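You operate a simulated robot arm through the tools that you are given. There is no shell and no other tool.

You are at the controls of a simulated robot arm. One attempt, no reset.

## Task
Put things in order on the long table. At the end: the grey weight from the long table is in the yellow tray; the cream spool stands on top of the blue tape roll; the gold brass weight from the long table stands where the grey weight stood; the red clip box stands where the gold brass weight stood; whatever was shut is shut again. Leave all else as you found it, and nothing knocked over.

The check looks at the end state, three seconds after you hand in, the way a careful person would. Anything else that was tipped, shoved, dropped, spilled or broken makes it a failure.

## Robot
A 6-joint arm with a two-finger parallel gripper, fixed in place. Base frame: the origin is at the foot of the arm, x ahead of it, y to its left, z up; the work surface is at about z = 0. Lengths are in mm, angles in degrees, forces in N, time in s.
With the tool pointing down near the work surface it reaches from about 180 to 460 mm from the base axis. Its first joint turns from -70.0 to 70.0 degrees. Payload 1.9 kg.
The TCP is the grasp point between the finger pads, 23 mm short of the fingertips. In the tool frame z runs along the fingers and y along their closing line. The gripper opens to 94 mm. The fingers are 38 mm wide and 10 mm thick; the gripper's body (54 by 96 mm) begins 39 mm behind the TCP.
Orientation is that of the tool frame in the base frame, as [roll, pitch, yaw] about the fixed x, y, z axes, in that order (R = Rz(yaw) Ry(pitch) Rx(roll)). With the fingers straight down and closing along the base's y, the tool's x points along the base's -x, its y along +y and its z along -z.

## Interface
- The arm moves only by the tool step_arm. Its arguments are lists of equal length, an entry for each row: "linear": the shift along the tool's x, y, z in cm, a list of three; "delta_rot": the turn, a rotation vector about the tool's x, y, z in degrees, a list of three. In form: {"linear": [[x, y, z], ...], "delta_rot": [[rx, ry, rz], ...]}. A call has 1 to 20 rows; each row shifts and turns the commanded pose from where the row before left it, along the tool's axes as they then stand. "gripper" is the opening, from 0 (shut) to 1 (fully open), set as the call begins (left out, the last holds). A row lasts 0.2 s, in which the tool goes at most 50 mm and 8.6 degrees; a call with a longer step from one row to the next is refused whole, and so is a gripper value outside its range. A pose out of reach is approached as far as the arm can. The call stops where the force on the tool passes 40 N (or 10 N more than at its start, if that is more) or the arm is blocked; 0.2 s more then pass. The fingers move at their own pace (about 108 mm/s each) and stop on an object; they squeeze with about 22 N. The grip force told is the motor's: it shows also when the fingers shut on nothing. Time passes only in rows, and 0.2 s behind the last, so rows that do not move let the fingers close. It gives the time, the measured TCP pose, the force on the tool (base axes), the opening and the grip force at its end, in the units of the frame above (readings bear some noise), with the torque about the TCP (base axes, N m) and any sound that the robot's microphone picked up.
- Cameras (640 x 400 px; columns grow to the right, rows downward): "scene" is fixed at [62, 319.4, 423.3]; the picture's right is [-0.70, -0.71, 0.00], its down [-0.41, 0.41, -0.81] and it looks along [0.58, -0.57, -0.58] (base axes); focal length 222 px, centre (320, 200). "wrist" rides on the gripper at [86, 16, -75] in the tool frame; the picture's right is [-0.18, 0.98, 0.00], its down [-0.58, -0.11, -0.81] and it looks along [-0.79, -0.15, 0.59] (tool axes); focal length 243 px, centre (320, 200). There is no depth. A picture from a camera that has moved, and an enlarged one, comes with that camera's place and axes in the base frame and with its lens.
- get_image(camera): a new picture of that camera. The clock stands still meanwhile.
- enlarge(camera, box): a new picture of the part [left, top, right, bottom] of that camera's present view, enlarged. The clock stands still meanwhile.
- job_done(): hands the job in; it is judged then, once.

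Places have to be worked out from the pictures, the camera data and where the tool is seen. Open the gripper and draw the arm clear of the work before you hand the job in, unless the task says otherwise.

The tools are called after "Call:" as a command line: name --argument value ..., lists and objects as JSON in quotes. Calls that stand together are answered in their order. step_arm: Moves the arm, as the interface text tells. Its arguments: {"type":"object","properties":{"linear":{"type":"array"},"delta_rot":{"type":"array"},"gripper":{"type":"number"}},"required":["linear","delta_rot"]} The other tools are called the same way: get_image (camera) takes a picture; enlarge (camera, box) takes an enlarged picture of a part of a camera's view; job_done () hands the job in.

At the start:

```text
time: 0.0
tool_pos: [276.7, 29.1, 265.3]
orientation: [180.0, 0.0, 180.0]
force: [0.3, -0.3, 0.3]
ft_torque: [0.01, 0.01, 0.04]
gripper_width: 94.2
grip_force: 0.1
```

scene: 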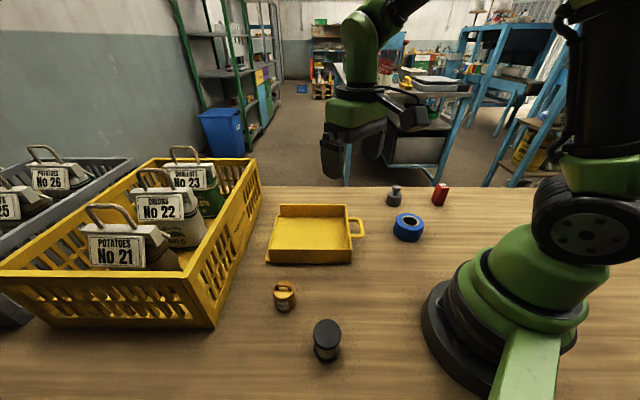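
wrist: 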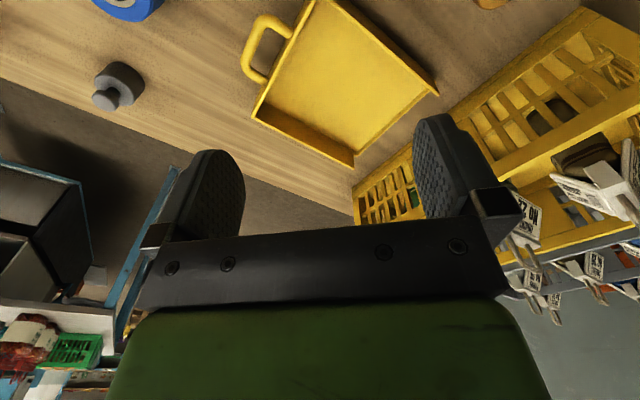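

I'll begin by looking closely at the table objects in enlarged scene views.

Call:
enlarge --camera "scene" --box '[240, 170, 480, 320]'

Call:
enlarge --camera "scene" --box '[240, 270, 400, 370]'

Call:
enlarge --camera "scene" --box '[370, 170, 466, 250]'

Call:
enlarge --camera "scene" --box '[0, 130, 280, 330]'

Call:
enlarge --camera "wrist" --box '[60, 0, 640, 240]'

```text
2.67 times, centred on (360, 245) of scene
camera zoom: at [62.0, 319.4, 423.3], right [-0.7, -0.71, 0.0], down [-0.41, 0.41, -0.81], along [0.58, -0.57, -0.58], focal length 593 px, centre (213, 80)
```

zoom: 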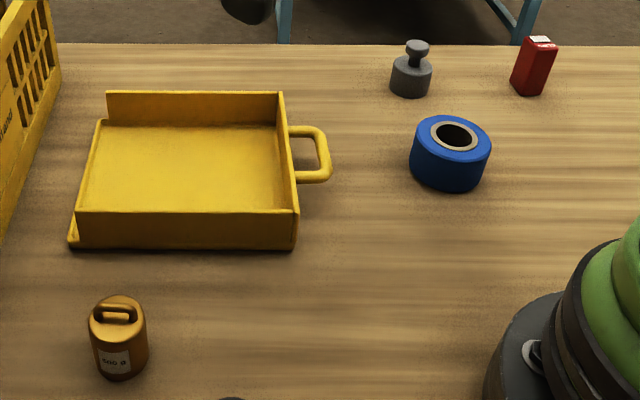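

```text
4.00 times, centred on (320, 320) of scene
camera zoom: at [62.0, 319.4, 423.3], right [-0.7, -0.71, 0.0], down [-0.41, 0.41, -0.81], along [0.58, -0.57, -0.58], focal length 890 px, centre (320, -280)
```

zoom: 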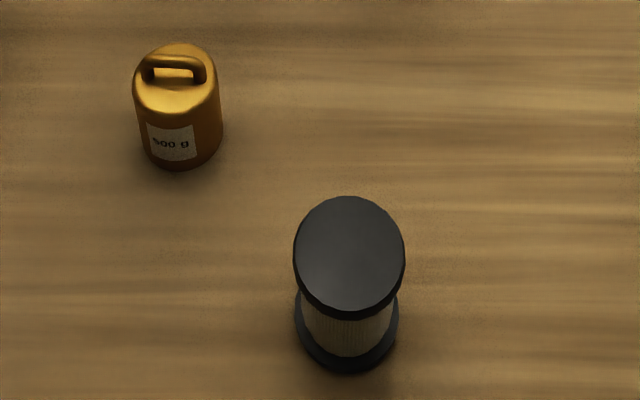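

```text
5.00 times, centred on (418, 210) of scene
camera zoom: at [62.0, 319.4, 423.3], right [-0.7, -0.71, 0.0], down [-0.41, 0.41, -0.81], along [0.58, -0.57, -0.58], focal length 1112 px, centre (-170, 150)
```

zoom: 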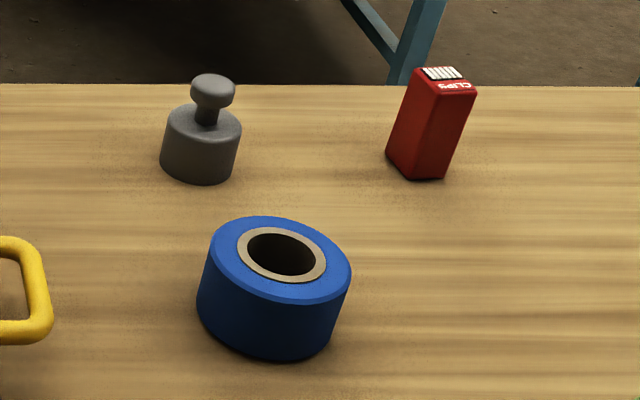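

```text
2.00 times, centred on (140, 230) of scene
camera zoom: at [62.0, 319.4, 423.3], right [-0.7, -0.71, 0.0], down [-0.41, 0.41, -0.81], along [0.58, -0.57, -0.58], focal length 445 px, centre (680, 140)
```

zoom: 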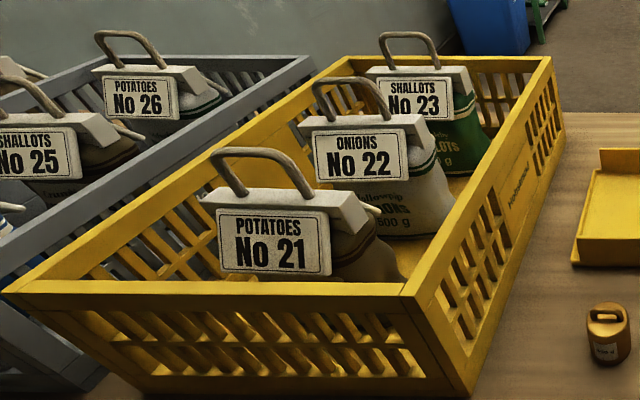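

```text
1.10 times, centred on (350, 120) of wrist
camera zoom: at [189.5, 44.7, 339.2], right [0.18, 0.98, 0.0], down [0.58, -0.11, 0.81], along [0.79, -0.15, -0.59], focal length 268 px, centre (287, 288)
```

zoom: 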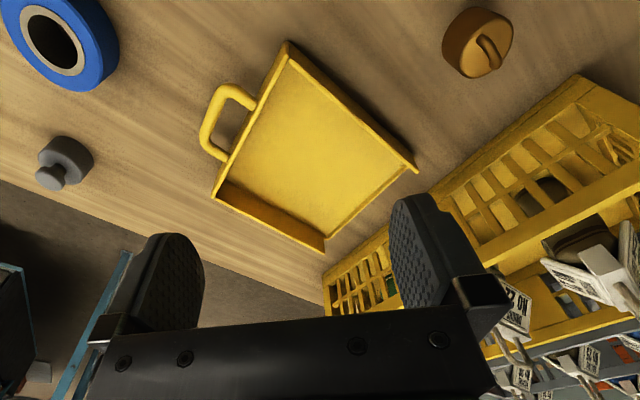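

Nothing on the table looks lidded; my estimates from the scene view (mm) are grey weight ≈ (308,-259), gold ≈ (279,202), spool ≈ (167,203), tape roll ≈ (214,-170), red box ≈ (208,-352), tray centre ≈ (380,40). I'll move high over the grey weight first to check its position with the wrist camera.

Call:
step_arm --linear '[[-0.44, -4.11, 1.6], [-0.44, -4.11, 1.6], [-0.44, -4.11, 1.6], [-0.44, -4.11, 1.6], [-0.44, -4.11, 1.6], [-0.44, -4.11, 1.6], [-0.44, -4.11, 1.6], [0, 0, 0]]' --delta_rot '[[0, 0, 0], [0, 0, 0], [0, 0, 0], [0, 0, 0], [0, 0, 0], [0, 0, 0], [0, 0, 0], [0, 0, 0]]' --gripper 1

Call:
get_image --camera "wrist"

Call:
get_image --camera "scene"

```text
time: 1.8
tool_pos: [306.2, -260.0, 151.9]
orientation: [179.9, -0.1, 180.0]
force: [-0.1, 0.2, -0.5]
ft_torque: [-0.01, 0.04, 0.01]
gripper_width: 93.9
grip_force: 0.1
```

```text
taken
camera wrist: at [219.3, -244.0, 226.2], right [0.18, 0.98, 0.0], down [0.58, -0.11, 0.81], along [0.79, -0.15, -0.59], focal length 243 px, centre (320, 200)
```

wrist: 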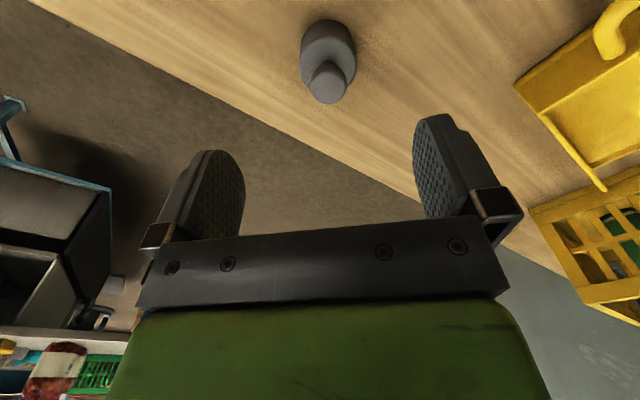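

```text
taken
```

scene: 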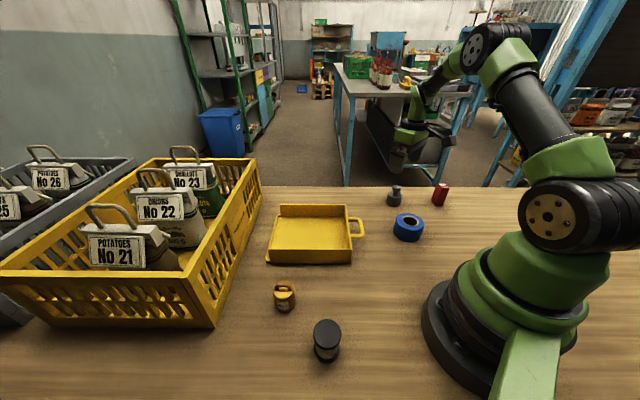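

The weight sits inside the finger opening; I'll zoom to measure its base and knob accurately.

Call:
enlarge --camera "wrist" --box '[248, 0, 408, 120]'

Call:
enlarge --camera "scene" --box '[376, 175, 456, 225]'

```text
3.33 times, centred on (328, 60) of wrist
camera zoom: at [219.3, -244.0, 226.2], right [0.18, 0.98, 0.0], down [0.58, -0.11, 0.81], along [0.79, -0.15, -0.59], focal length 809 px, centre (293, 667)
```

zoom: 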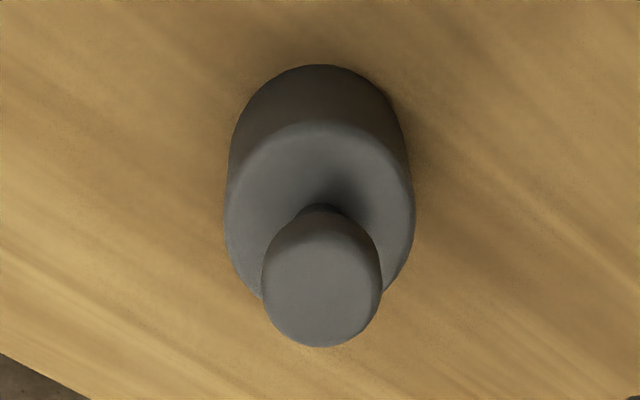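

```text
8.00 times, centred on (416, 200) of scene
camera zoom: at [62.0, 319.4, 423.3], right [-0.7, -0.71, 0.0], down [-0.41, 0.41, -0.81], along [0.58, -0.57, -0.58], focal length 1779 px, centre (-448, 200)
```

zoom: 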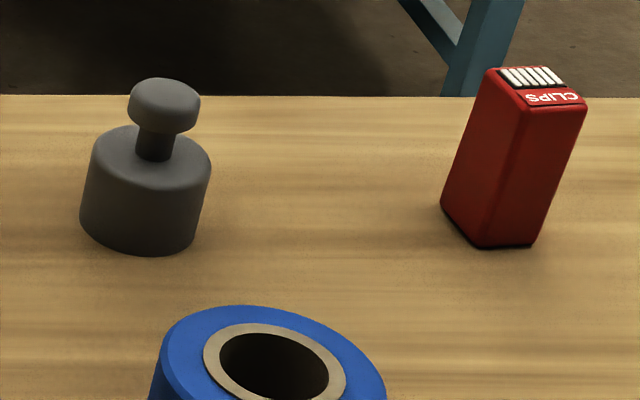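

Wrist view puts the grey weight at about (307,-254), body Ø44 × 33 tall with knob top ≈ 62. I shift 5 mm in y and lower to TCP z≈31, staying clear of the knob.

Call:
step_arm --linear '[[0, 0.5, 0], [0, 0, 3.0], [0, 0, 3.0], [0, 0, 3.0], [0, 0, 2.0], [0, 0, 1.2], [0, 0, 0]]' --delta_rot '[[0, 0, 0], [0, 0, 0], [0, 0, 0], [0, 0, 0], [0, 0, 0], [0, 0, 0], [0, 0, 0]]'

Call:
get_image --camera "wrist"

```text
time: 3.4
tool_pos: [307.1, -253.7, 30.0]
orientation: [180.0, 0.2, 180.0]
force: [-0.1, -0.5, 0.7]
ft_torque: [-0.01, 0.02, 0.01]
gripper_width: 94.0
grip_force: 0.0
```

```text
taken
camera wrist: at [220.3, -237.9, 104.7], right [0.18, 0.98, 0.0], down [0.58, -0.11, 0.81], along [0.79, -0.15, -0.59], focal length 243 px, centre (320, 200)
```

wrist: 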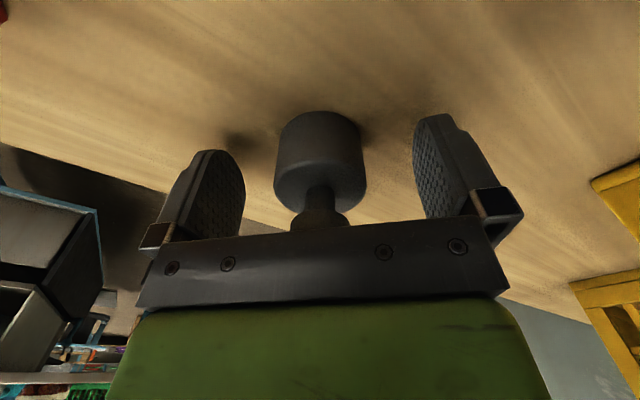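

The weight stands between the pads, roughly centred. Closing the gripper on it.

Call:
step_arm --linear '[[0, 0, 0], [0, 0, 0], [0, 0, 0], [0, 0, 0]]' --delta_rot '[[0, 0, 0], [0, 0, 0], [0, 0, 0], [0, 0, 0]]' --gripper 0

Call:
get_image --camera "wrist"

```text
time: 4.4
tool_pos: [307.4, -253.7, 30.3]
orientation: [-180.0, 0.1, 180.0]
force: [0.1, -1.5, 0.3]
ft_torque: [-0.05, -0.03, 0.0]
gripper_width: 45.2
grip_force: 22.3
```

```text
taken
camera wrist: at [220.3, -237.9, 104.9], right [0.18, 0.98, 0.0], down [0.58, -0.11, 0.81], along [0.79, -0.15, -0.59], focal length 243 px, centre (320, 200)
```

wrist: 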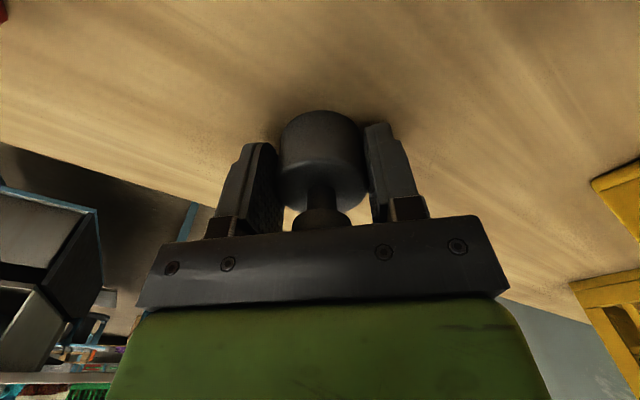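

Gripped at 45.2 mm with 22 N. Lifting straight up 12 cm and checking that it holds.

Call:
step_arm --linear '[[0, 0, -1.0], [0, 0, -2.0], [0, 0, -3.0], [0, 0, -3.0], [0, 0, -3.0], [0, 0, 0]]' --delta_rot '[[0, 0, 0], [0, 0, 0], [0, 0, 0], [0, 0, 0], [0, 0, 0], [0, 0, 0]]'

Call:
step_arm --linear '[[0, 2.0, 0], [0, 3.5, 0], [-0.5, 3.5, 0], [-1.0, 3.5, 0], [-1.0, 3.5, 0], [-1.0, 3.5, 0], [-0.5, 2.5, 0], [0, 1.5, 0], [0, 0, 0]]' --delta_rot '[[0, 0, 0], [0, 0, 0], [0, 0, 0], [0, 0, 0], [0, 0, 0], [0, 0, 0], [0, 0, 0], [0, 0, 0], [0, 0, 0]]'

Call:
get_image --camera "scene"

Call:
get_image --camera "wrist"

```text
time: 5.8
tool_pos: [305.2, -253.6, 151.5]
orientation: [179.9, -0.1, 180.0]
force: [0.6, -1.3, -5.1]
ft_torque: [-0.01, 0.04, -0.02]
gripper_width: 25.4
grip_force: 22.2
```

```text
time: 7.8
tool_pos: [347.3, -17.7, 151.6]
orientation: [-180.0, 0.1, 180.0]
force: [-0.7, -0.2, -4.9]
ft_torque: [-0.02, 0.01, 0.01]
gripper_width: 25.5
grip_force: 21.9
```

```text
taken
```

scene: 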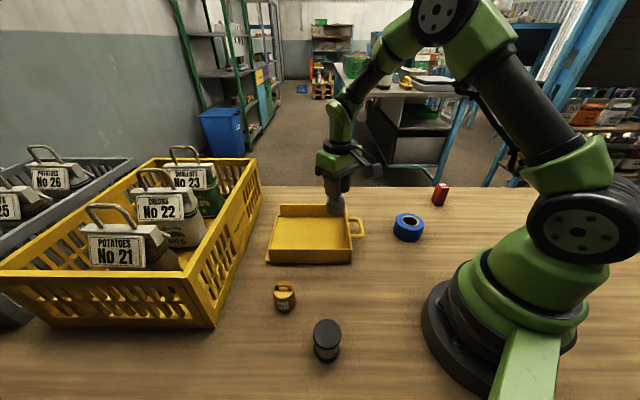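

```text
taken
camera wrist: at [260.6, -2.1, 224.9], right [0.18, 0.98, 0.0], down [0.58, -0.11, 0.81], along [0.79, -0.15, -0.59], focal length 243 px, centre (320, 200)
```

wrist: 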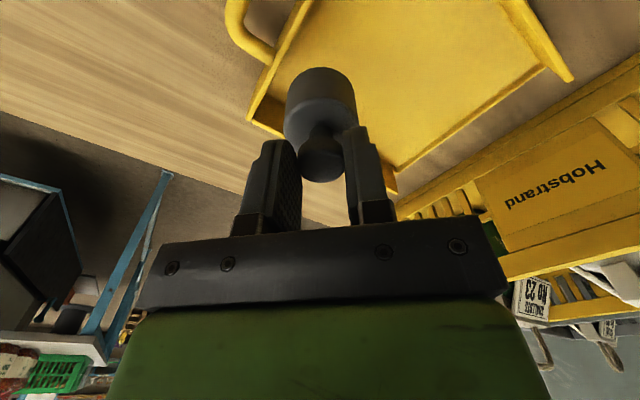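

The force reading (5 N) shows it still hangs on, but the gripper width of 25 mm says the body slipped and now it's held by the knob. Zooming to see how it hangs.

Call:
enlarge --camera "wrist" --box '[220, 40, 420, 240]'

Call:
enlarge --camera "scene" --box '[260, 130, 420, 270]'

```text
2.00 times, centred on (320, 140) of wrist
camera zoom: at [260.6, -2.1, 224.9], right [0.18, 0.98, 0.0], down [0.58, -0.11, 0.81], along [0.79, -0.15, -0.59], focal length 485 px, centre (320, 320)
```

zoom: 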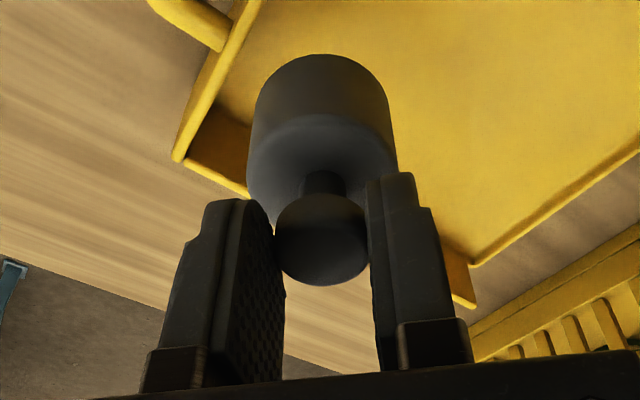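

```text
2.86 times, centred on (340, 200) of scene
camera zoom: at [62.0, 319.4, 423.3], right [-0.7, -0.71, 0.0], down [-0.41, 0.41, -0.81], along [0.58, -0.57, -0.58], focal length 636 px, centre (263, 200)
```

zoom: 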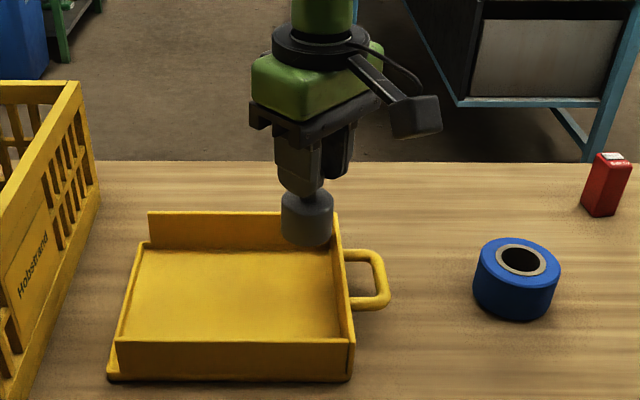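

The knob is pinched near the fingertips; the weight's bottom is roughly 70 mm below the TCP. I'll move gently to the tray centre at (378,42) and look again before lowering.

Call:
step_arm --linear '[[-0.4, 0.8, 0], [-0.6, 1.3, 0], [-0.8, 1.5, 0], [-0.8, 1.4, 0], [-0.5, 0.9, 0], [0, 0, 0]]' --delta_rot '[[0, 0, 0], [0, 0, 0], [0, 0, 0], [0, 0, 0], [0, 0, 0], [0, 0, 0]]'

Call:
get_image --camera "wrist"

Call:
enlarge --camera "scene" --box '[240, 130, 400, 270]'

```text
time: 9.2
tool_pos: [377.4, 40.1, 151.5]
orientation: [180.0, 0.0, -180.0]
force: [0.0, -0.6, -4.1]
ft_torque: [-0.02, 0.02, 0.0]
gripper_width: 25.2
grip_force: 22.0
```

```text
taken
camera wrist: at [291.4, 56.5, 225.3], right [0.18, 0.98, 0.0], down [0.58, -0.11, 0.81], along [0.79, -0.15, -0.59], focal length 243 px, centre (320, 200)
```

wrist: 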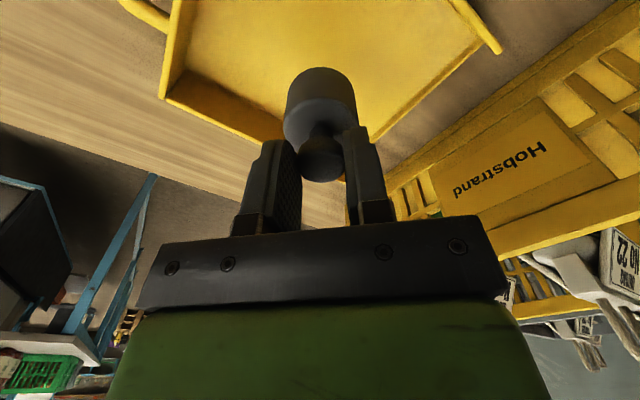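

```text
2.86 times, centred on (320, 200) of scene
camera zoom: at [62.0, 319.4, 423.3], right [-0.7, -0.71, 0.0], down [-0.41, 0.41, -0.81], along [0.58, -0.57, -0.58], focal length 636 px, centre (320, 200)
```

zoom: 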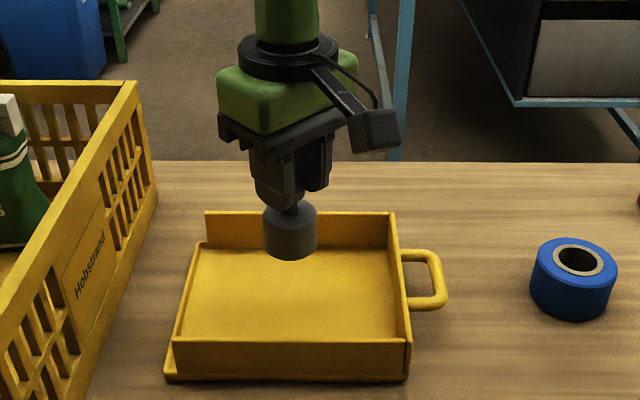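

It holds steady and the projected landing spot is mid-floor of the tray, with the weight's bottom at about TCP−75. Lowering to just above the floor.

Call:
step_arm --linear '[[0, 0, 1.0], [0, 0, 1.5], [0, 0, 1.5], [0, 0, 1.2], [0, 0, 0.8], [0, 0, 0.5], [0, 0, 0]]' --delta_rot '[[0, 0, 0], [0, 0, 0], [0, 0, 0], [0, 0, 0], [0, 0, 0], [0, 0, 0], [0, 0, 0]]'

Call:
enlarge --camera "scene" --box '[270, 160, 370, 270]'

Call:
get_image --camera "wrist"

```text
time: 10.8
tool_pos: [378.4, 40.4, 86.7]
orientation: [-179.9, 0.0, 179.9]
force: [-0.2, 0.0, -4.1]
ft_torque: [0.04, 0.02, -0.03]
gripper_width: 25.5
grip_force: 21.9
```

```text
3.64 times, centred on (320, 215) of scene
camera zoom: at [62.0, 319.4, 423.3], right [-0.7, -0.71, 0.0], down [-0.41, 0.41, -0.81], along [0.58, -0.57, -0.58], focal length 809 px, centre (320, 146)
```

zoom: 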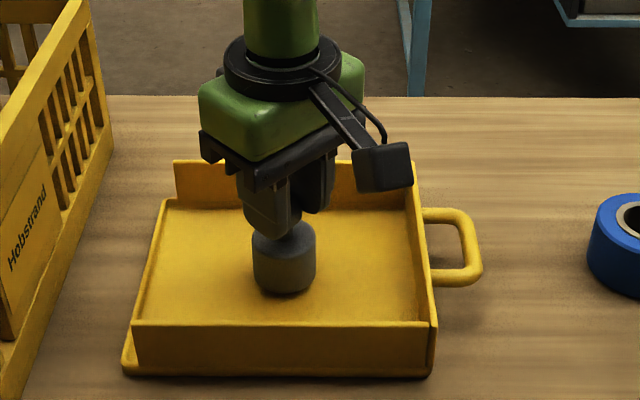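

```text
taken
camera wrist: at [291.5, 56.5, 160.2], right [0.18, 0.98, 0.0], down [0.58, -0.11, 0.81], along [0.79, -0.15, -0.59], focal length 243 px, centre (320, 200)
```

wrist: 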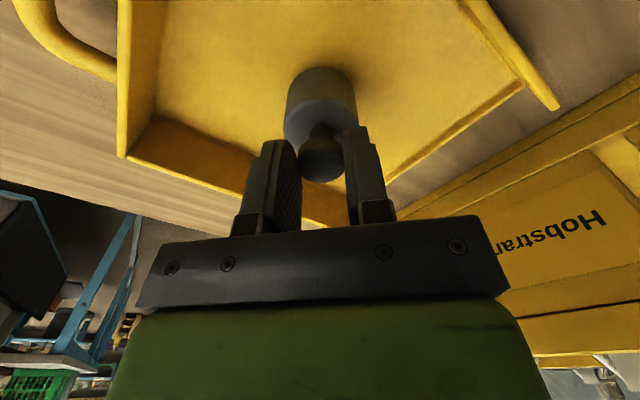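

The weight hovers about 10 mm over the floor of the tray. I'll go down in small steps, watching the vertical force.

Call:
step_arm --linear '[[0, 0, 0.3], [0, 0, 0.3], [0, 0, 0]]' --delta_rot '[[0, 0, 0], [0, 0, 0], [0, 0, 0]]'

Call:
step_arm --linear '[[0, 0, 0.2], [0, 0, 0]]' --delta_rot '[[0, 0, 0], [0, 0, 0]]'

Call:
step_arm --linear '[[0, 0, 0.2], [0, 0, 0]]' --delta_rot '[[0, 0, 0], [0, 0, 0]]'

```text
time: 11.6
tool_pos: [378.0, 41.3, 80.4]
orientation: [-179.9, 0.1, -180.0]
force: [-0.3, 1.3, -4.6]
ft_torque: [0.02, 0.01, -0.02]
gripper_width: 25.4
grip_force: 21.8
```

```text
time: 12.2
tool_pos: [378.1, 40.4, 79.8]
orientation: [-180.0, 0.1, -180.0]
force: [-3.7, 1.0, 7.8]
ft_torque: [-0.03, 0.27, 0.0]
gripper_width: 25.4
grip_force: 22.3
```

```text
time: 12.8
tool_pos: [379.2, 41.0, 76.6]
orientation: [180.0, 0.2, 180.0]
force: [-0.4, 0.4, 15.7]
ft_torque: [-0.12, -0.2, -0.07]
gripper_width: 25.6
grip_force: 21.7
```

The upward force of ~16 N tells that the weight rests on the tray floor. Opening partly and rising straight up.

Call:
step_arm --linear '[[0, 0, 0], [0, 0, 0], [0, 0, 0]]' --delta_rot '[[0, 0, 0], [0, 0, 0], [0, 0, 0]]' --gripper 0.6

Call:
step_arm --linear '[[0, 0, -1.0], [0, 0, -2.0], [0, 0, -3.0], [0, 0, -3.0], [0, 0, 0]]' --delta_rot '[[0, 0, 0], [0, 0, 0], [0, 0, 0], [0, 0, 0], [0, 0, 0]]'

Call:
get_image --camera "wrist"

Call:
get_image --camera "scene"

```text
time: 13.6
tool_pos: [378.8, 41.6, 76.0]
orientation: [-180.0, 0.0, 180.0]
force: [-0.2, -0.6, -0.3]
ft_torque: [0.02, -0.03, 0.0]
gripper_width: 56.5
grip_force: 0.0
```

```text
time: 14.8
tool_pos: [378.8, 40.7, 167.0]
orientation: [-180.0, 0.2, -179.9]
force: [0.2, -0.4, -0.2]
ft_torque: [0.0, -0.01, -0.03]
gripper_width: 56.4
grip_force: 0.1
```

```text
taken
camera wrist: at [291.6, 56.0, 240.7], right [0.18, 0.98, 0.0], down [0.58, -0.11, 0.81], along [0.79, -0.15, -0.59], focal length 243 px, centre (320, 200)
```

wrist: 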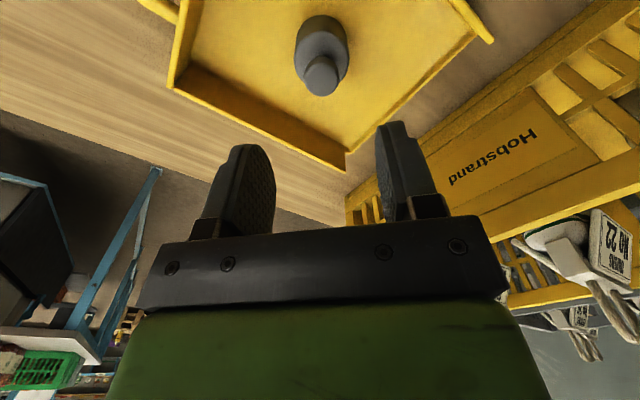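

```text
taken
```

scene: 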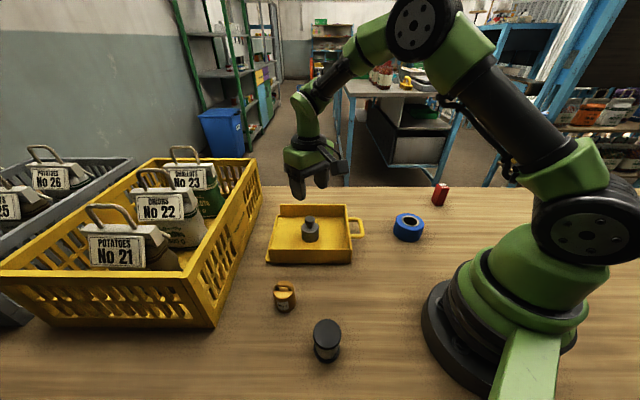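

The grey weight stands upright in the tray. Next I go above the gold weight at about (279,202) and look.

Call:
step_arm --linear '[[2.0, 3.2, 0], [2.0, 3.2, 0], [2.0, 3.2, 0], [2.0, 3.2, 0.5], [2.0, 3.2, 1.0], [0, 0, 0]]' --delta_rot '[[0, 0, 0], [0, 0, 0], [0, 0, 0], [0, 0, 0], [0, 0, 0], [0, 0, 0]]' --gripper 1

Call:
get_image --camera "wrist"

Call:
enlarge --camera "wrist" --box '[240, 0, 400, 120]'

```text
time: 16.2
tool_pos: [278.4, 199.9, 153.5]
orientation: [180.0, 0.1, 180.0]
force: [-0.2, -0.2, 0.3]
ft_torque: [0.02, -0.04, -0.02]
gripper_width: 94.0
grip_force: 0.2
```

```text
taken
camera wrist: at [191.9, 216.9, 226.9], right [0.18, 0.98, 0.0], down [0.58, -0.11, 0.81], along [0.79, -0.15, -0.59], focal length 243 px, centre (320, 200)
```

wrist: 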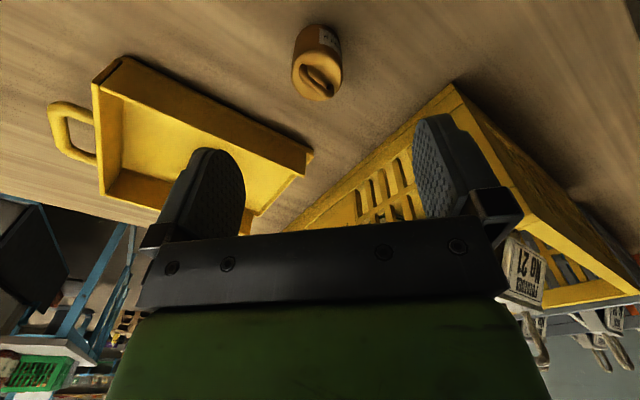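

```text
3.33 times, centred on (320, 60) of wrist
camera zoom: at [191.9, 216.9, 226.9], right [0.18, 0.98, 0.0], down [0.58, -0.11, 0.81], along [0.79, -0.15, -0.59], focal length 809 px, centre (320, 667)
```

zoom: 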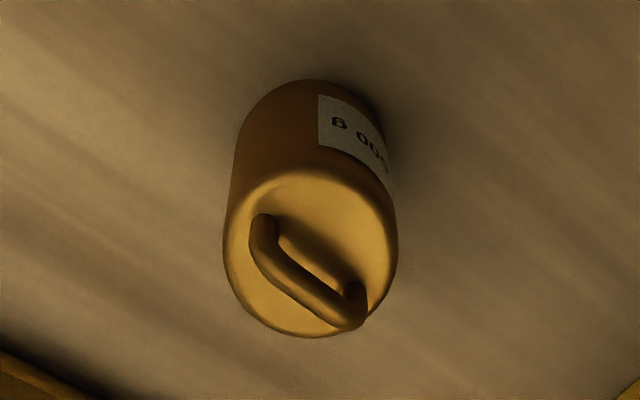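

Wrist view puts gold at about (277,198.5), body Ø38 with top ≈ 50 and a handle bar to ≈ 63 running ~38° from base x. I'll grip the handle, so I turn the tool by 38° to close across the bar and lower to z≈90 for a check.

Call:
step_arm --linear '[[0.15, -0.13, 0], [0, 0, 0], [0, 0, 0], [0, 0, 0], [0, 0, 0], [0, 0, 2.5], [0, 0, 2.5], [0, 0, 1.3], [0, 0, 0]]' --delta_rot '[[0, 0, 0], [0, 0, -8], [0, 0, -8], [0, 0, -8], [0, 0, -8], [0, 0, -6], [0, 0, 0], [0, 0, 0], [0, 0, 0]]'

Call:
get_image --camera "wrist"

Call:
enlarge --camera "scene" --box '[236, 220, 332, 320]'

```text
time: 18.2
tool_pos: [277.0, 198.0, 87.5]
orientation: [-179.9, 0.1, -142.1]
force: [-0.3, 0.0, -0.3]
ft_torque: [0.01, -0.01, 0.03]
gripper_width: 93.8
grip_force: 0.0
```

```text
taken
camera wrist: at [198.5, 158.2, 162.2], right [-0.46, 0.89, 0.0], down [0.52, 0.27, 0.81], along [0.72, 0.37, -0.59], focal length 243 px, centre (320, 200)
```

wrist: 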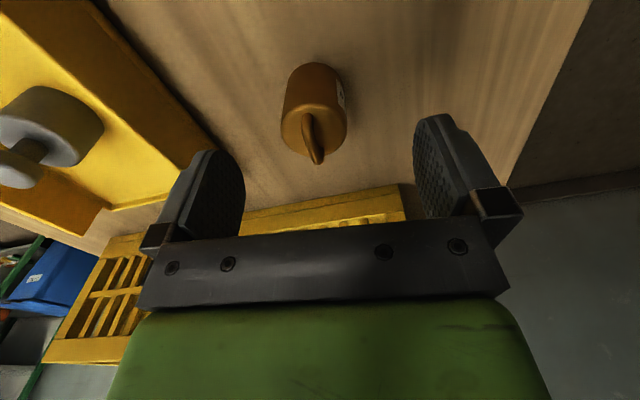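

```text
4.00 times, centred on (284, 270) of scene
camera zoom: at [62.0, 319.4, 423.3], right [-0.7, -0.71, 0.0], down [-0.41, 0.41, -0.81], along [0.58, -0.57, -0.58], focal length 890 px, centre (464, -80)
```

zoom: 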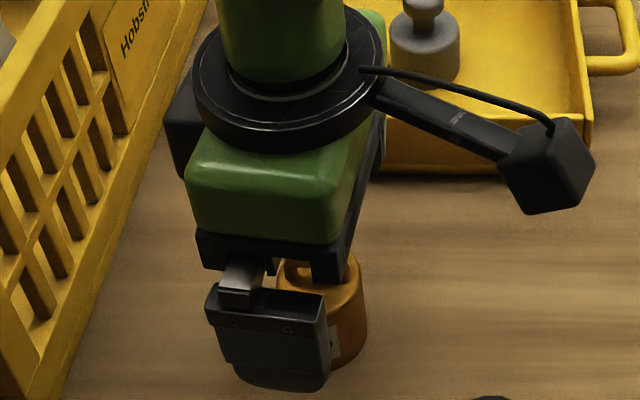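

The handle shows edge-on between the fingers, as wanted. Zooming to measure its offset and height before lowering.

Call:
enlarge --camera "wrist" --box '[260, 50, 380, 170]'

```text
3.33 times, centred on (320, 110) of wrist
camera zoom: at [198.5, 158.2, 162.2], right [-0.46, 0.89, 0.0], down [0.52, 0.27, 0.81], along [0.72, 0.37, -0.59], focal length 809 px, centre (320, 500)
```

zoom: 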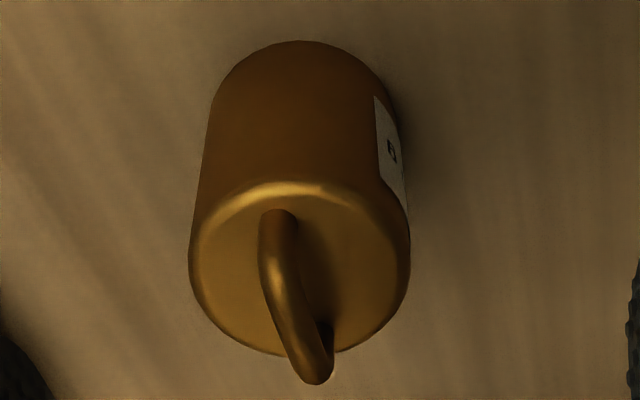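

Bar lies ~2.7 mm to tool −y, direction matches. I shift by that and lower 11 mm so the tips reach just above the body's top.

Call:
step_arm --linear '[[0, -0.27, 0], [0, 0, 0.6], [0, 0, 0.5], [0, 0, 0]]' --delta_rot '[[0, 0, 0], [0, 0, 0], [0, 0, 0], [0, 0, 0]]' --gripper 0.5

Call:
get_image --camera "wrist"

Call:
enlarge --camera "scene" --box '[236, 240, 332, 320]'

```text
time: 19.2
tool_pos: [277.3, 197.3, 77.3]
orientation: [-180.0, 0.1, -142.0]
force: [0.1, 0.4, 0.3]
ft_torque: [0.0, 0.0, 0.0]
gripper_width: 47.1
grip_force: 0.0
```

```text
taken
camera wrist: at [199.7, 155.9, 151.4], right [-0.46, 0.89, 0.0], down [0.52, 0.27, 0.81], along [0.72, 0.37, -0.59], focal length 243 px, centre (320, 200)
```

wrist: 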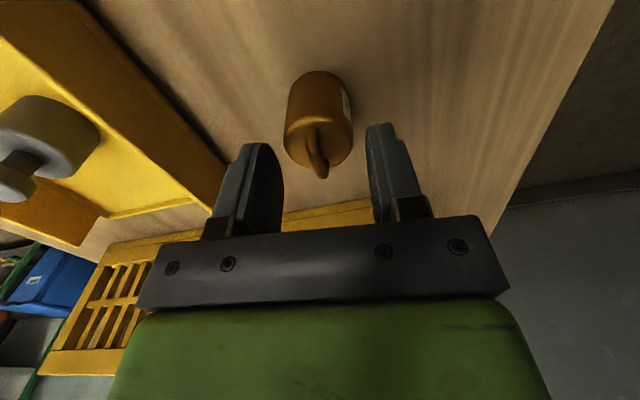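

```text
5.00 times, centred on (284, 280) of scene
camera zoom: at [62.0, 319.4, 423.3], right [-0.7, -0.71, 0.0], down [-0.41, 0.41, -0.81], along [0.58, -0.57, -0.58], focal length 1112 px, centre (500, -200)
```

zoom: 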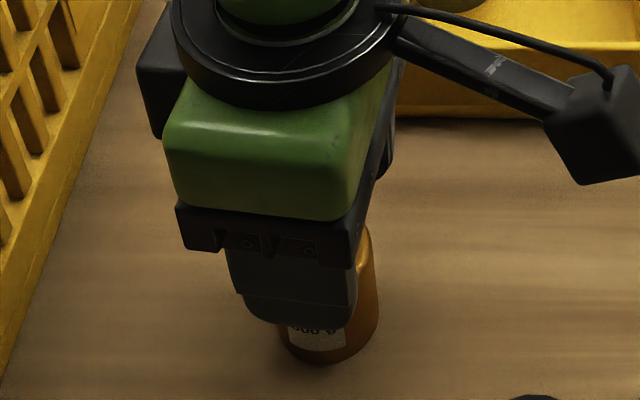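

Fingers straddle the handle; closing on it. A width of ~6 mm will confirm the bar.

Call:
step_arm --linear '[[0, 0, 0], [0, 0, 0], [0, 0, 0], [0, 0, 0]]' --delta_rot '[[0, 0, 0], [0, 0, 0], [0, 0, 0], [0, 0, 0]]' --gripper 0

Call:
get_image --camera "wrist"

```text
time: 20.2
tool_pos: [278.0, 197.1, 77.8]
orientation: [180.0, 0.0, -142.0]
force: [-1.0, 0.3, -0.6]
ft_torque: [-0.02, -0.03, -0.03]
gripper_width: 6.3
grip_force: 22.1
```

```text
taken
camera wrist: at [199.7, 155.8, 151.4], right [-0.46, 0.89, 0.0], down [0.52, 0.27, 0.81], along [0.72, 0.37, -0.59], focal length 243 px, centre (320, 200)
```

wrist: 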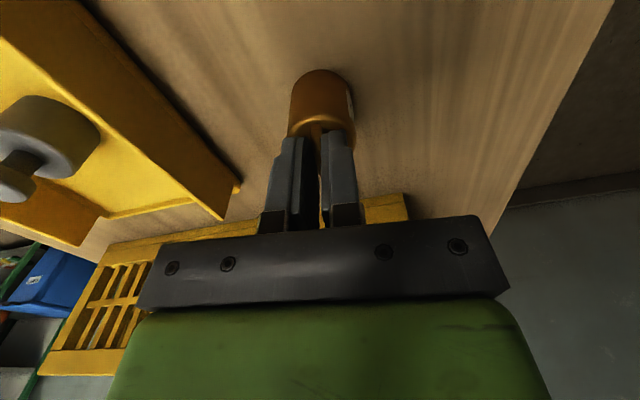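

Bar gripped at 6.3 mm. Gold's spot is recorded as (278,197). Test-lifting gently by 5 mm to see that it holds.

Call:
step_arm --linear '[[0, 0, -0.1], [0, 0, -0.2], [0, 0, -0.2], [0, 0, 0], [0, 0, 0], [0, 0, 0], [0, 0, 0]]' --delta_rot '[[0, 0, 0], [0, 0, 0], [0, 0, 0], [0, 0, 0], [0, 0, 0], [0, 0, 0], [0, 0, 0]]'

Call:
get_image --camera "wrist"

Call:
enlarge --camera "scene" --box '[236, 240, 332, 320]'

```text
time: 21.8
tool_pos: [278.7, 197.3, 82.3]
orientation: [180.0, 0.1, -142.1]
force: [0.1, -0.3, -5.2]
ft_torque: [0.02, 0.0, 0.01]
gripper_width: 6.3
grip_force: 22.2
```

```text
taken
camera wrist: at [200.1, 156.2, 156.2], right [-0.46, 0.89, 0.0], down [0.52, 0.27, 0.81], along [0.72, 0.37, -0.59], focal length 243 px, centre (320, 200)
```

wrist: 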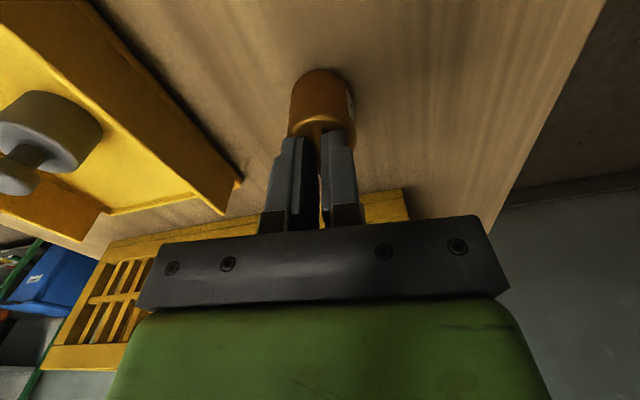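

```text
5.00 times, centred on (284, 280) of scene
camera zoom: at [62.0, 319.4, 423.3], right [-0.7, -0.71, 0.0], down [-0.41, 0.41, -0.81], along [0.58, -0.57, -0.58], focal length 1112 px, centre (500, -200)
```

zoom: 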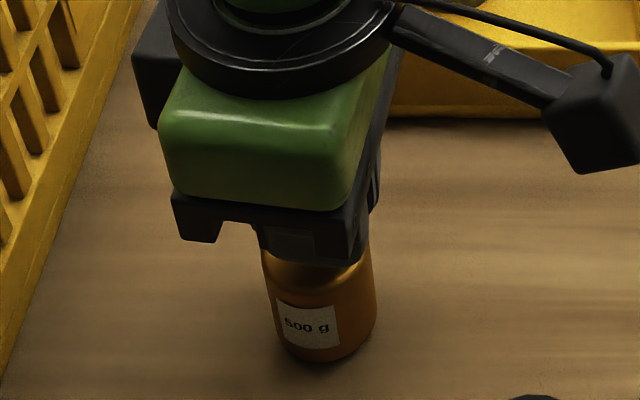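

Holding 5.2 N at a steady 6.3 mm width, weight's bottom at TCP−77.5. Lifting smoothly and turning the tool back to yaw 180.

Call:
step_arm --linear '[[0, 0, -0.4], [0, 0, -0.8], [0, 0, -1.1], [0, 0, -1.4], [0, 0, -1.4], [0, 0, -1.1], [0, 0, -0.8], [0, 0, -0.4], [0, 0, 0], [0, 0, 0], [0, 0, 0], [0, 0, 0], [0, 0, 0], [0, 0, 0], [0, 0, 0], [0, 0, 0], [0, 0, 0], [0, 0, 0]]' --delta_rot '[[0, 0, 0], [0, 0, 0], [0, 0, 0], [0, 0, 0], [0, 0, 0], [0, 0, 0], [0, 0, 0], [0, 0, 0], [0, 0, 2], [0, 0, 4], [0, 0, 5], [0, 0, 5], [0, 0, 6], [0, 0, 5], [0, 0, 5], [0, 0, 4], [0, 0, 2], [0, 0, 0]]'

Call:
get_image --camera "scene"

```text
time: 25.6
tool_pos: [278.2, 196.1, 154.4]
orientation: [-179.9, 0.2, 180.0]
force: [-0.3, -0.2, -4.8]
ft_torque: [-0.05, 0.03, -0.01]
gripper_width: 6.4
grip_force: 22.0
```

```text
taken
```

scene: 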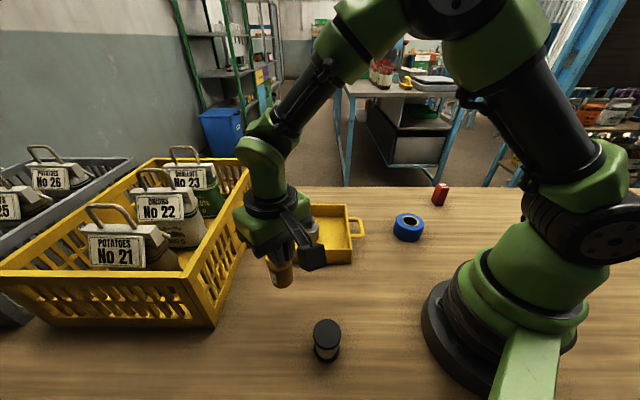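

Weight hangs well and clear. Carrying it level to above the grey weight's old spot (307,-254).

Call:
step_arm --linear '[[0, -1, 0], [0, -2, 0], [0, -3, 0], [-0.32, -3.5, 0], [-0.32, -3.5, 0], [-0.32, -3.5, 0], [-0.32, -3.5, 0], [-0.32, -3.5, 0], [-0.32, -3.5, 0], [-0.32, -3.5, 0], [-0.32, -3.5, 0], [-0.32, -3.5, 0], [0, -3, 0], [0, -2, 0], [0, -1.5, 0], [0, -1, 0], [0, 0, 0], [0, 0, 0]]' --delta_rot '[[0, 0, 0], [0, 0, 0], [0, 0, 0], [0, 0, 0], [0, 0, 0], [0, 0, 0], [0, 0, 0], [0, 0, 0], [0, 0, 0], [0, 0, 0], [0, 0, 0], [0, 0, 0], [0, 0, 0], [0, 0, 0], [0, 0, 0], [0, 0, 0], [0, 0, 0], [0, 0, 0]]'

Call:
get_image --camera "wrist"

Call:
get_image --camera "scene"

```text
time: 29.4
tool_pos: [306.8, -252.7, 157.7]
orientation: [-179.9, 0.1, 180.0]
force: [-0.4, 1.0, -4.6]
ft_torque: [0.02, 0.01, 0.0]
gripper_width: 6.3
grip_force: 21.7
```

```text
taken
camera wrist: at [220.2, -238.0, 229.8], right [0.18, 0.98, 0.0], down [0.58, -0.11, 0.81], along [0.79, -0.15, -0.59], focal length 243 px, centre (320, 200)
```

wrist: 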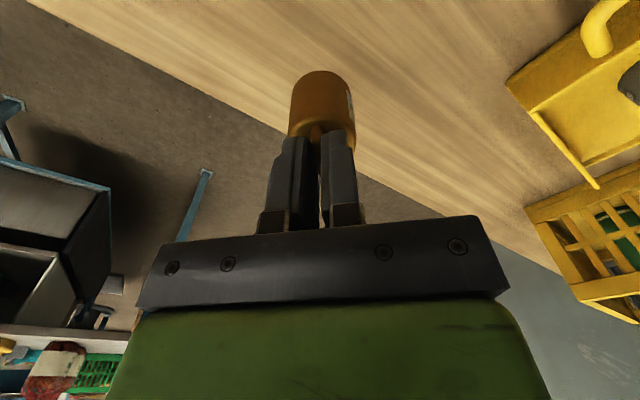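

```text
taken
```

scene: 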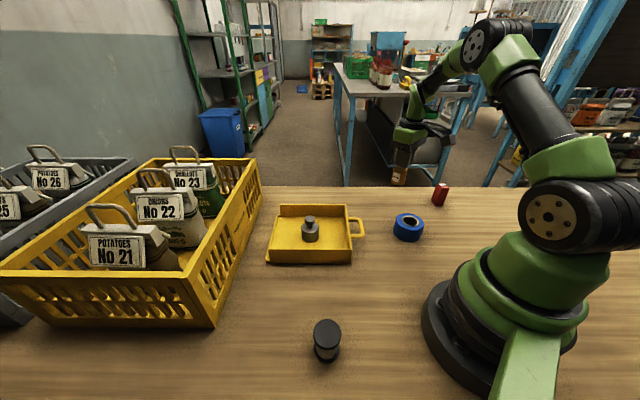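

Directly over the spot. Lowering 7 cm slowly, then small steps to touch.

Call:
step_arm --linear '[[0, 0, 0.4], [0, 0, 0.8], [0, 0, 1.1], [0, 0, 1.2], [0, 0, 1.2], [0, 0, 1.0], [0, 0, 0.8], [0, 0, 0.5], [0, 0, 0], [0, 0, 0]]' --delta_rot '[[0, 0, 0], [0, 0, 0], [0, 0, 0], [0, 0, 0], [0, 0, 0], [0, 0, 0], [0, 0, 0], [0, 0, 0], [0, 0, 0], [0, 0, 0]]'

Call:
enlarge --camera "scene" --box '[376, 175, 456, 225]'

```text
time: 31.6
tool_pos: [307.3, -252.6, 85.5]
orientation: [179.9, 0.1, 180.0]
force: [-0.1, 0.8, -5.3]
ft_torque: [-0.02, 0.01, -0.02]
gripper_width: 6.4
grip_force: 22.8
```

```text
8.00 times, centred on (416, 200) of scene
camera zoom: at [62.0, 319.4, 423.3], right [-0.7, -0.71, 0.0], down [-0.41, 0.41, -0.81], along [0.58, -0.57, -0.58], focal length 1779 px, centre (-448, 200)
```

zoom: 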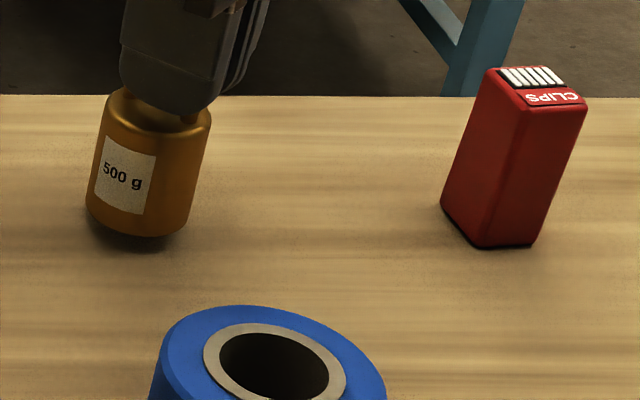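

Comparing with the earlier view of the grey weight, gold would land ~3 mm short; I shift by (+2,−1.7) mm and lower in small steps.

Call:
step_arm --linear '[[-0.2, -0.17, 0], [0, 0, 0.3], [0, 0, 0.2], [0, 0, 0]]' --delta_rot '[[0, 0, 0], [0, 0, 0], [0, 0, 0], [0, 0, 0]]'

Call:
step_arm --linear '[[0, 0, 0.15], [0, 0, 0]]' --delta_rot '[[0, 0, 0], [0, 0, 0]]'

Call:
step_arm --linear '[[0, 0, 0.15], [0, 0, 0]]' --delta_rot '[[0, 0, 0], [0, 0, 0]]'

```text
time: 32.6
tool_pos: [308.7, -254.6, 79.8]
orientation: [-180.0, 0.1, 180.0]
force: [0.2, -0.1, -4.3]
ft_torque: [-0.03, 0.05, 0.02]
gripper_width: 6.6
grip_force: 22.4
```

```text
time: 33.2
tool_pos: [309.2, -253.3, 78.8]
orientation: [180.0, 0.0, -180.0]
force: [0.1, 1.8, -4.4]
ft_torque: [0.03, 0.03, 0.0]
gripper_width: 6.4
grip_force: 21.7
```

```text
time: 33.8
tool_pos: [309.6, -255.0, 78.5]
orientation: [180.0, 0.1, 180.0]
force: [0.2, -0.4, -4.7]
ft_torque: [-0.03, 0.06, -0.01]
gripper_width: 6.3
grip_force: 21.8
```

No contact yet (−4.7 N, still hanging); continuing down 1.5 mm at a time.

Call:
step_arm --linear '[[0, 0, 0.15], [0, 0, 0]]' --delta_rot '[[0, 0, 0], [0, 0, 0]]'

Call:
step_arm --linear '[[0, 0, 0.15], [0, 0, 0]]' --delta_rot '[[0, 0, 0], [0, 0, 0]]'

```text
time: 34.4
tool_pos: [308.9, -255.0, 76.7]
orientation: [180.0, 0.1, 180.0]
force: [-6.6, 2.3, 15.5]
ft_torque: [0.05, 0.14, -0.01]
gripper_width: 6.3
grip_force: 22.3
```

```text
time: 35.0
tool_pos: [310.1, -255.4, 75.0]
orientation: [-179.9, 0.3, 179.9]
force: [-1.8, -0.4, 16.2]
ft_torque: [0.0, -0.06, 0.01]
gripper_width: 6.0
grip_force: 22.7
```

Gold rests on the table (force reversed to +16 N). Releasing and rising straight up, then comparing with the original picture.

Call:
step_arm --linear '[[0, 0, 0], [0, 0, 0], [0, 0, 0]]' --delta_rot '[[0, 0, 0], [0, 0, 0], [0, 0, 0]]' --gripper 0.5

Call:
step_arm --linear '[[0, 0, -1.0], [0, 0, -2.0], [0, 0, -3.0], [0, 0, -2.0], [0, 0, 0]]' --delta_rot '[[0, 0, 0], [0, 0, 0], [0, 0, 0], [0, 0, 0], [0, 0, 0]]'

Call:
enlarge --camera "scene" --box '[376, 175, 456, 225]'

Call:
get_image --camera "wrist"

```text
time: 35.8
tool_pos: [308.7, -254.7, 75.6]
orientation: [-180.0, 0.1, -180.0]
force: [0.2, -0.1, -0.1]
ft_torque: [0.02, 0.01, 0.02]
gripper_width: 47.0
grip_force: 0.0
```

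```text
time: 37.0
tool_pos: [307.9, -255.4, 155.8]
orientation: [180.0, 0.1, -180.0]
force: [-0.1, 0.5, -1.3]
ft_torque: [-0.01, 0.0, -0.02]
gripper_width: 47.2
grip_force: 0.1
```

```text
8.00 times, centred on (416, 200) of scene
camera zoom: at [62.0, 319.4, 423.3], right [-0.7, -0.71, 0.0], down [-0.41, 0.41, -0.81], along [0.58, -0.57, -0.58], focal length 1779 px, centre (-448, 200)
```

zoom: 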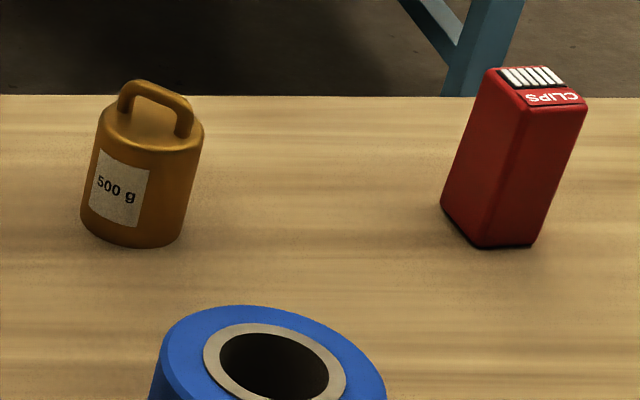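

```text
taken
camera wrist: at [222.7, -239.4, 229.5], right [0.18, 0.98, 0.0], down [0.58, -0.11, 0.81], along [0.79, -0.15, -0.59], focal length 243 px, centre (320, 200)
```

wrist: 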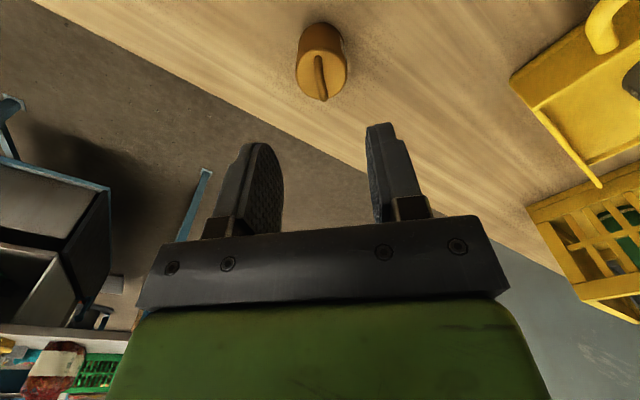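

Gold stands upright within ~2–3 mm of the grey's old place. Next: move above the red clip box near (208,-352) to measure it.

Call:
step_arm --linear '[[2.0, -1.94, 0], [2.0, -1.94, 0], [2.0, -1.94, 0], [2.0, -1.94, 0], [2.0, -1.94, 0], [0, 0, 0]]' --delta_rot '[[0, 0, 0], [0, 0, 0], [0, 0, 0], [0, 0, 0], [0, 0, 0], [0, 0, 0]]' --gripper 1

Call:
get_image --camera "wrist"

Call:
enlarge --camera "wrist" --box '[240, 0, 400, 120]'

```text
time: 38.4
tool_pos: [209.3, -352.3, 154.2]
orientation: [-180.0, 0.1, -179.9]
force: [0.1, 0.4, -0.5]
ft_torque: [0.0, -0.04, 0.0]
gripper_width: 93.8
grip_force: 0.0
```

```text
taken
camera wrist: at [122.3, -336.8, 228.5], right [0.18, 0.98, 0.0], down [0.58, -0.11, 0.81], along [0.79, -0.15, -0.59], focal length 243 px, centre (320, 200)
```

wrist: 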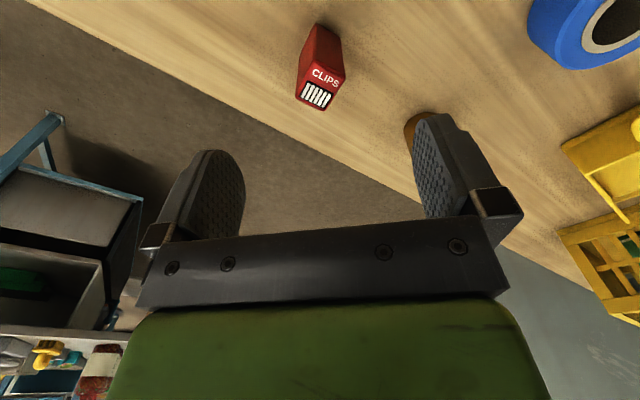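

```text
3.33 times, centred on (320, 60) of wrist
camera zoom: at [122.3, -336.8, 228.5], right [0.18, 0.98, 0.0], down [0.58, -0.11, 0.81], along [0.79, -0.15, -0.59], focal length 809 px, centre (320, 667)
```

zoom: 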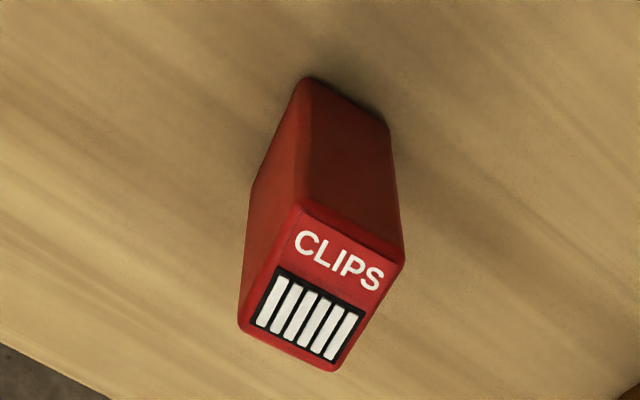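

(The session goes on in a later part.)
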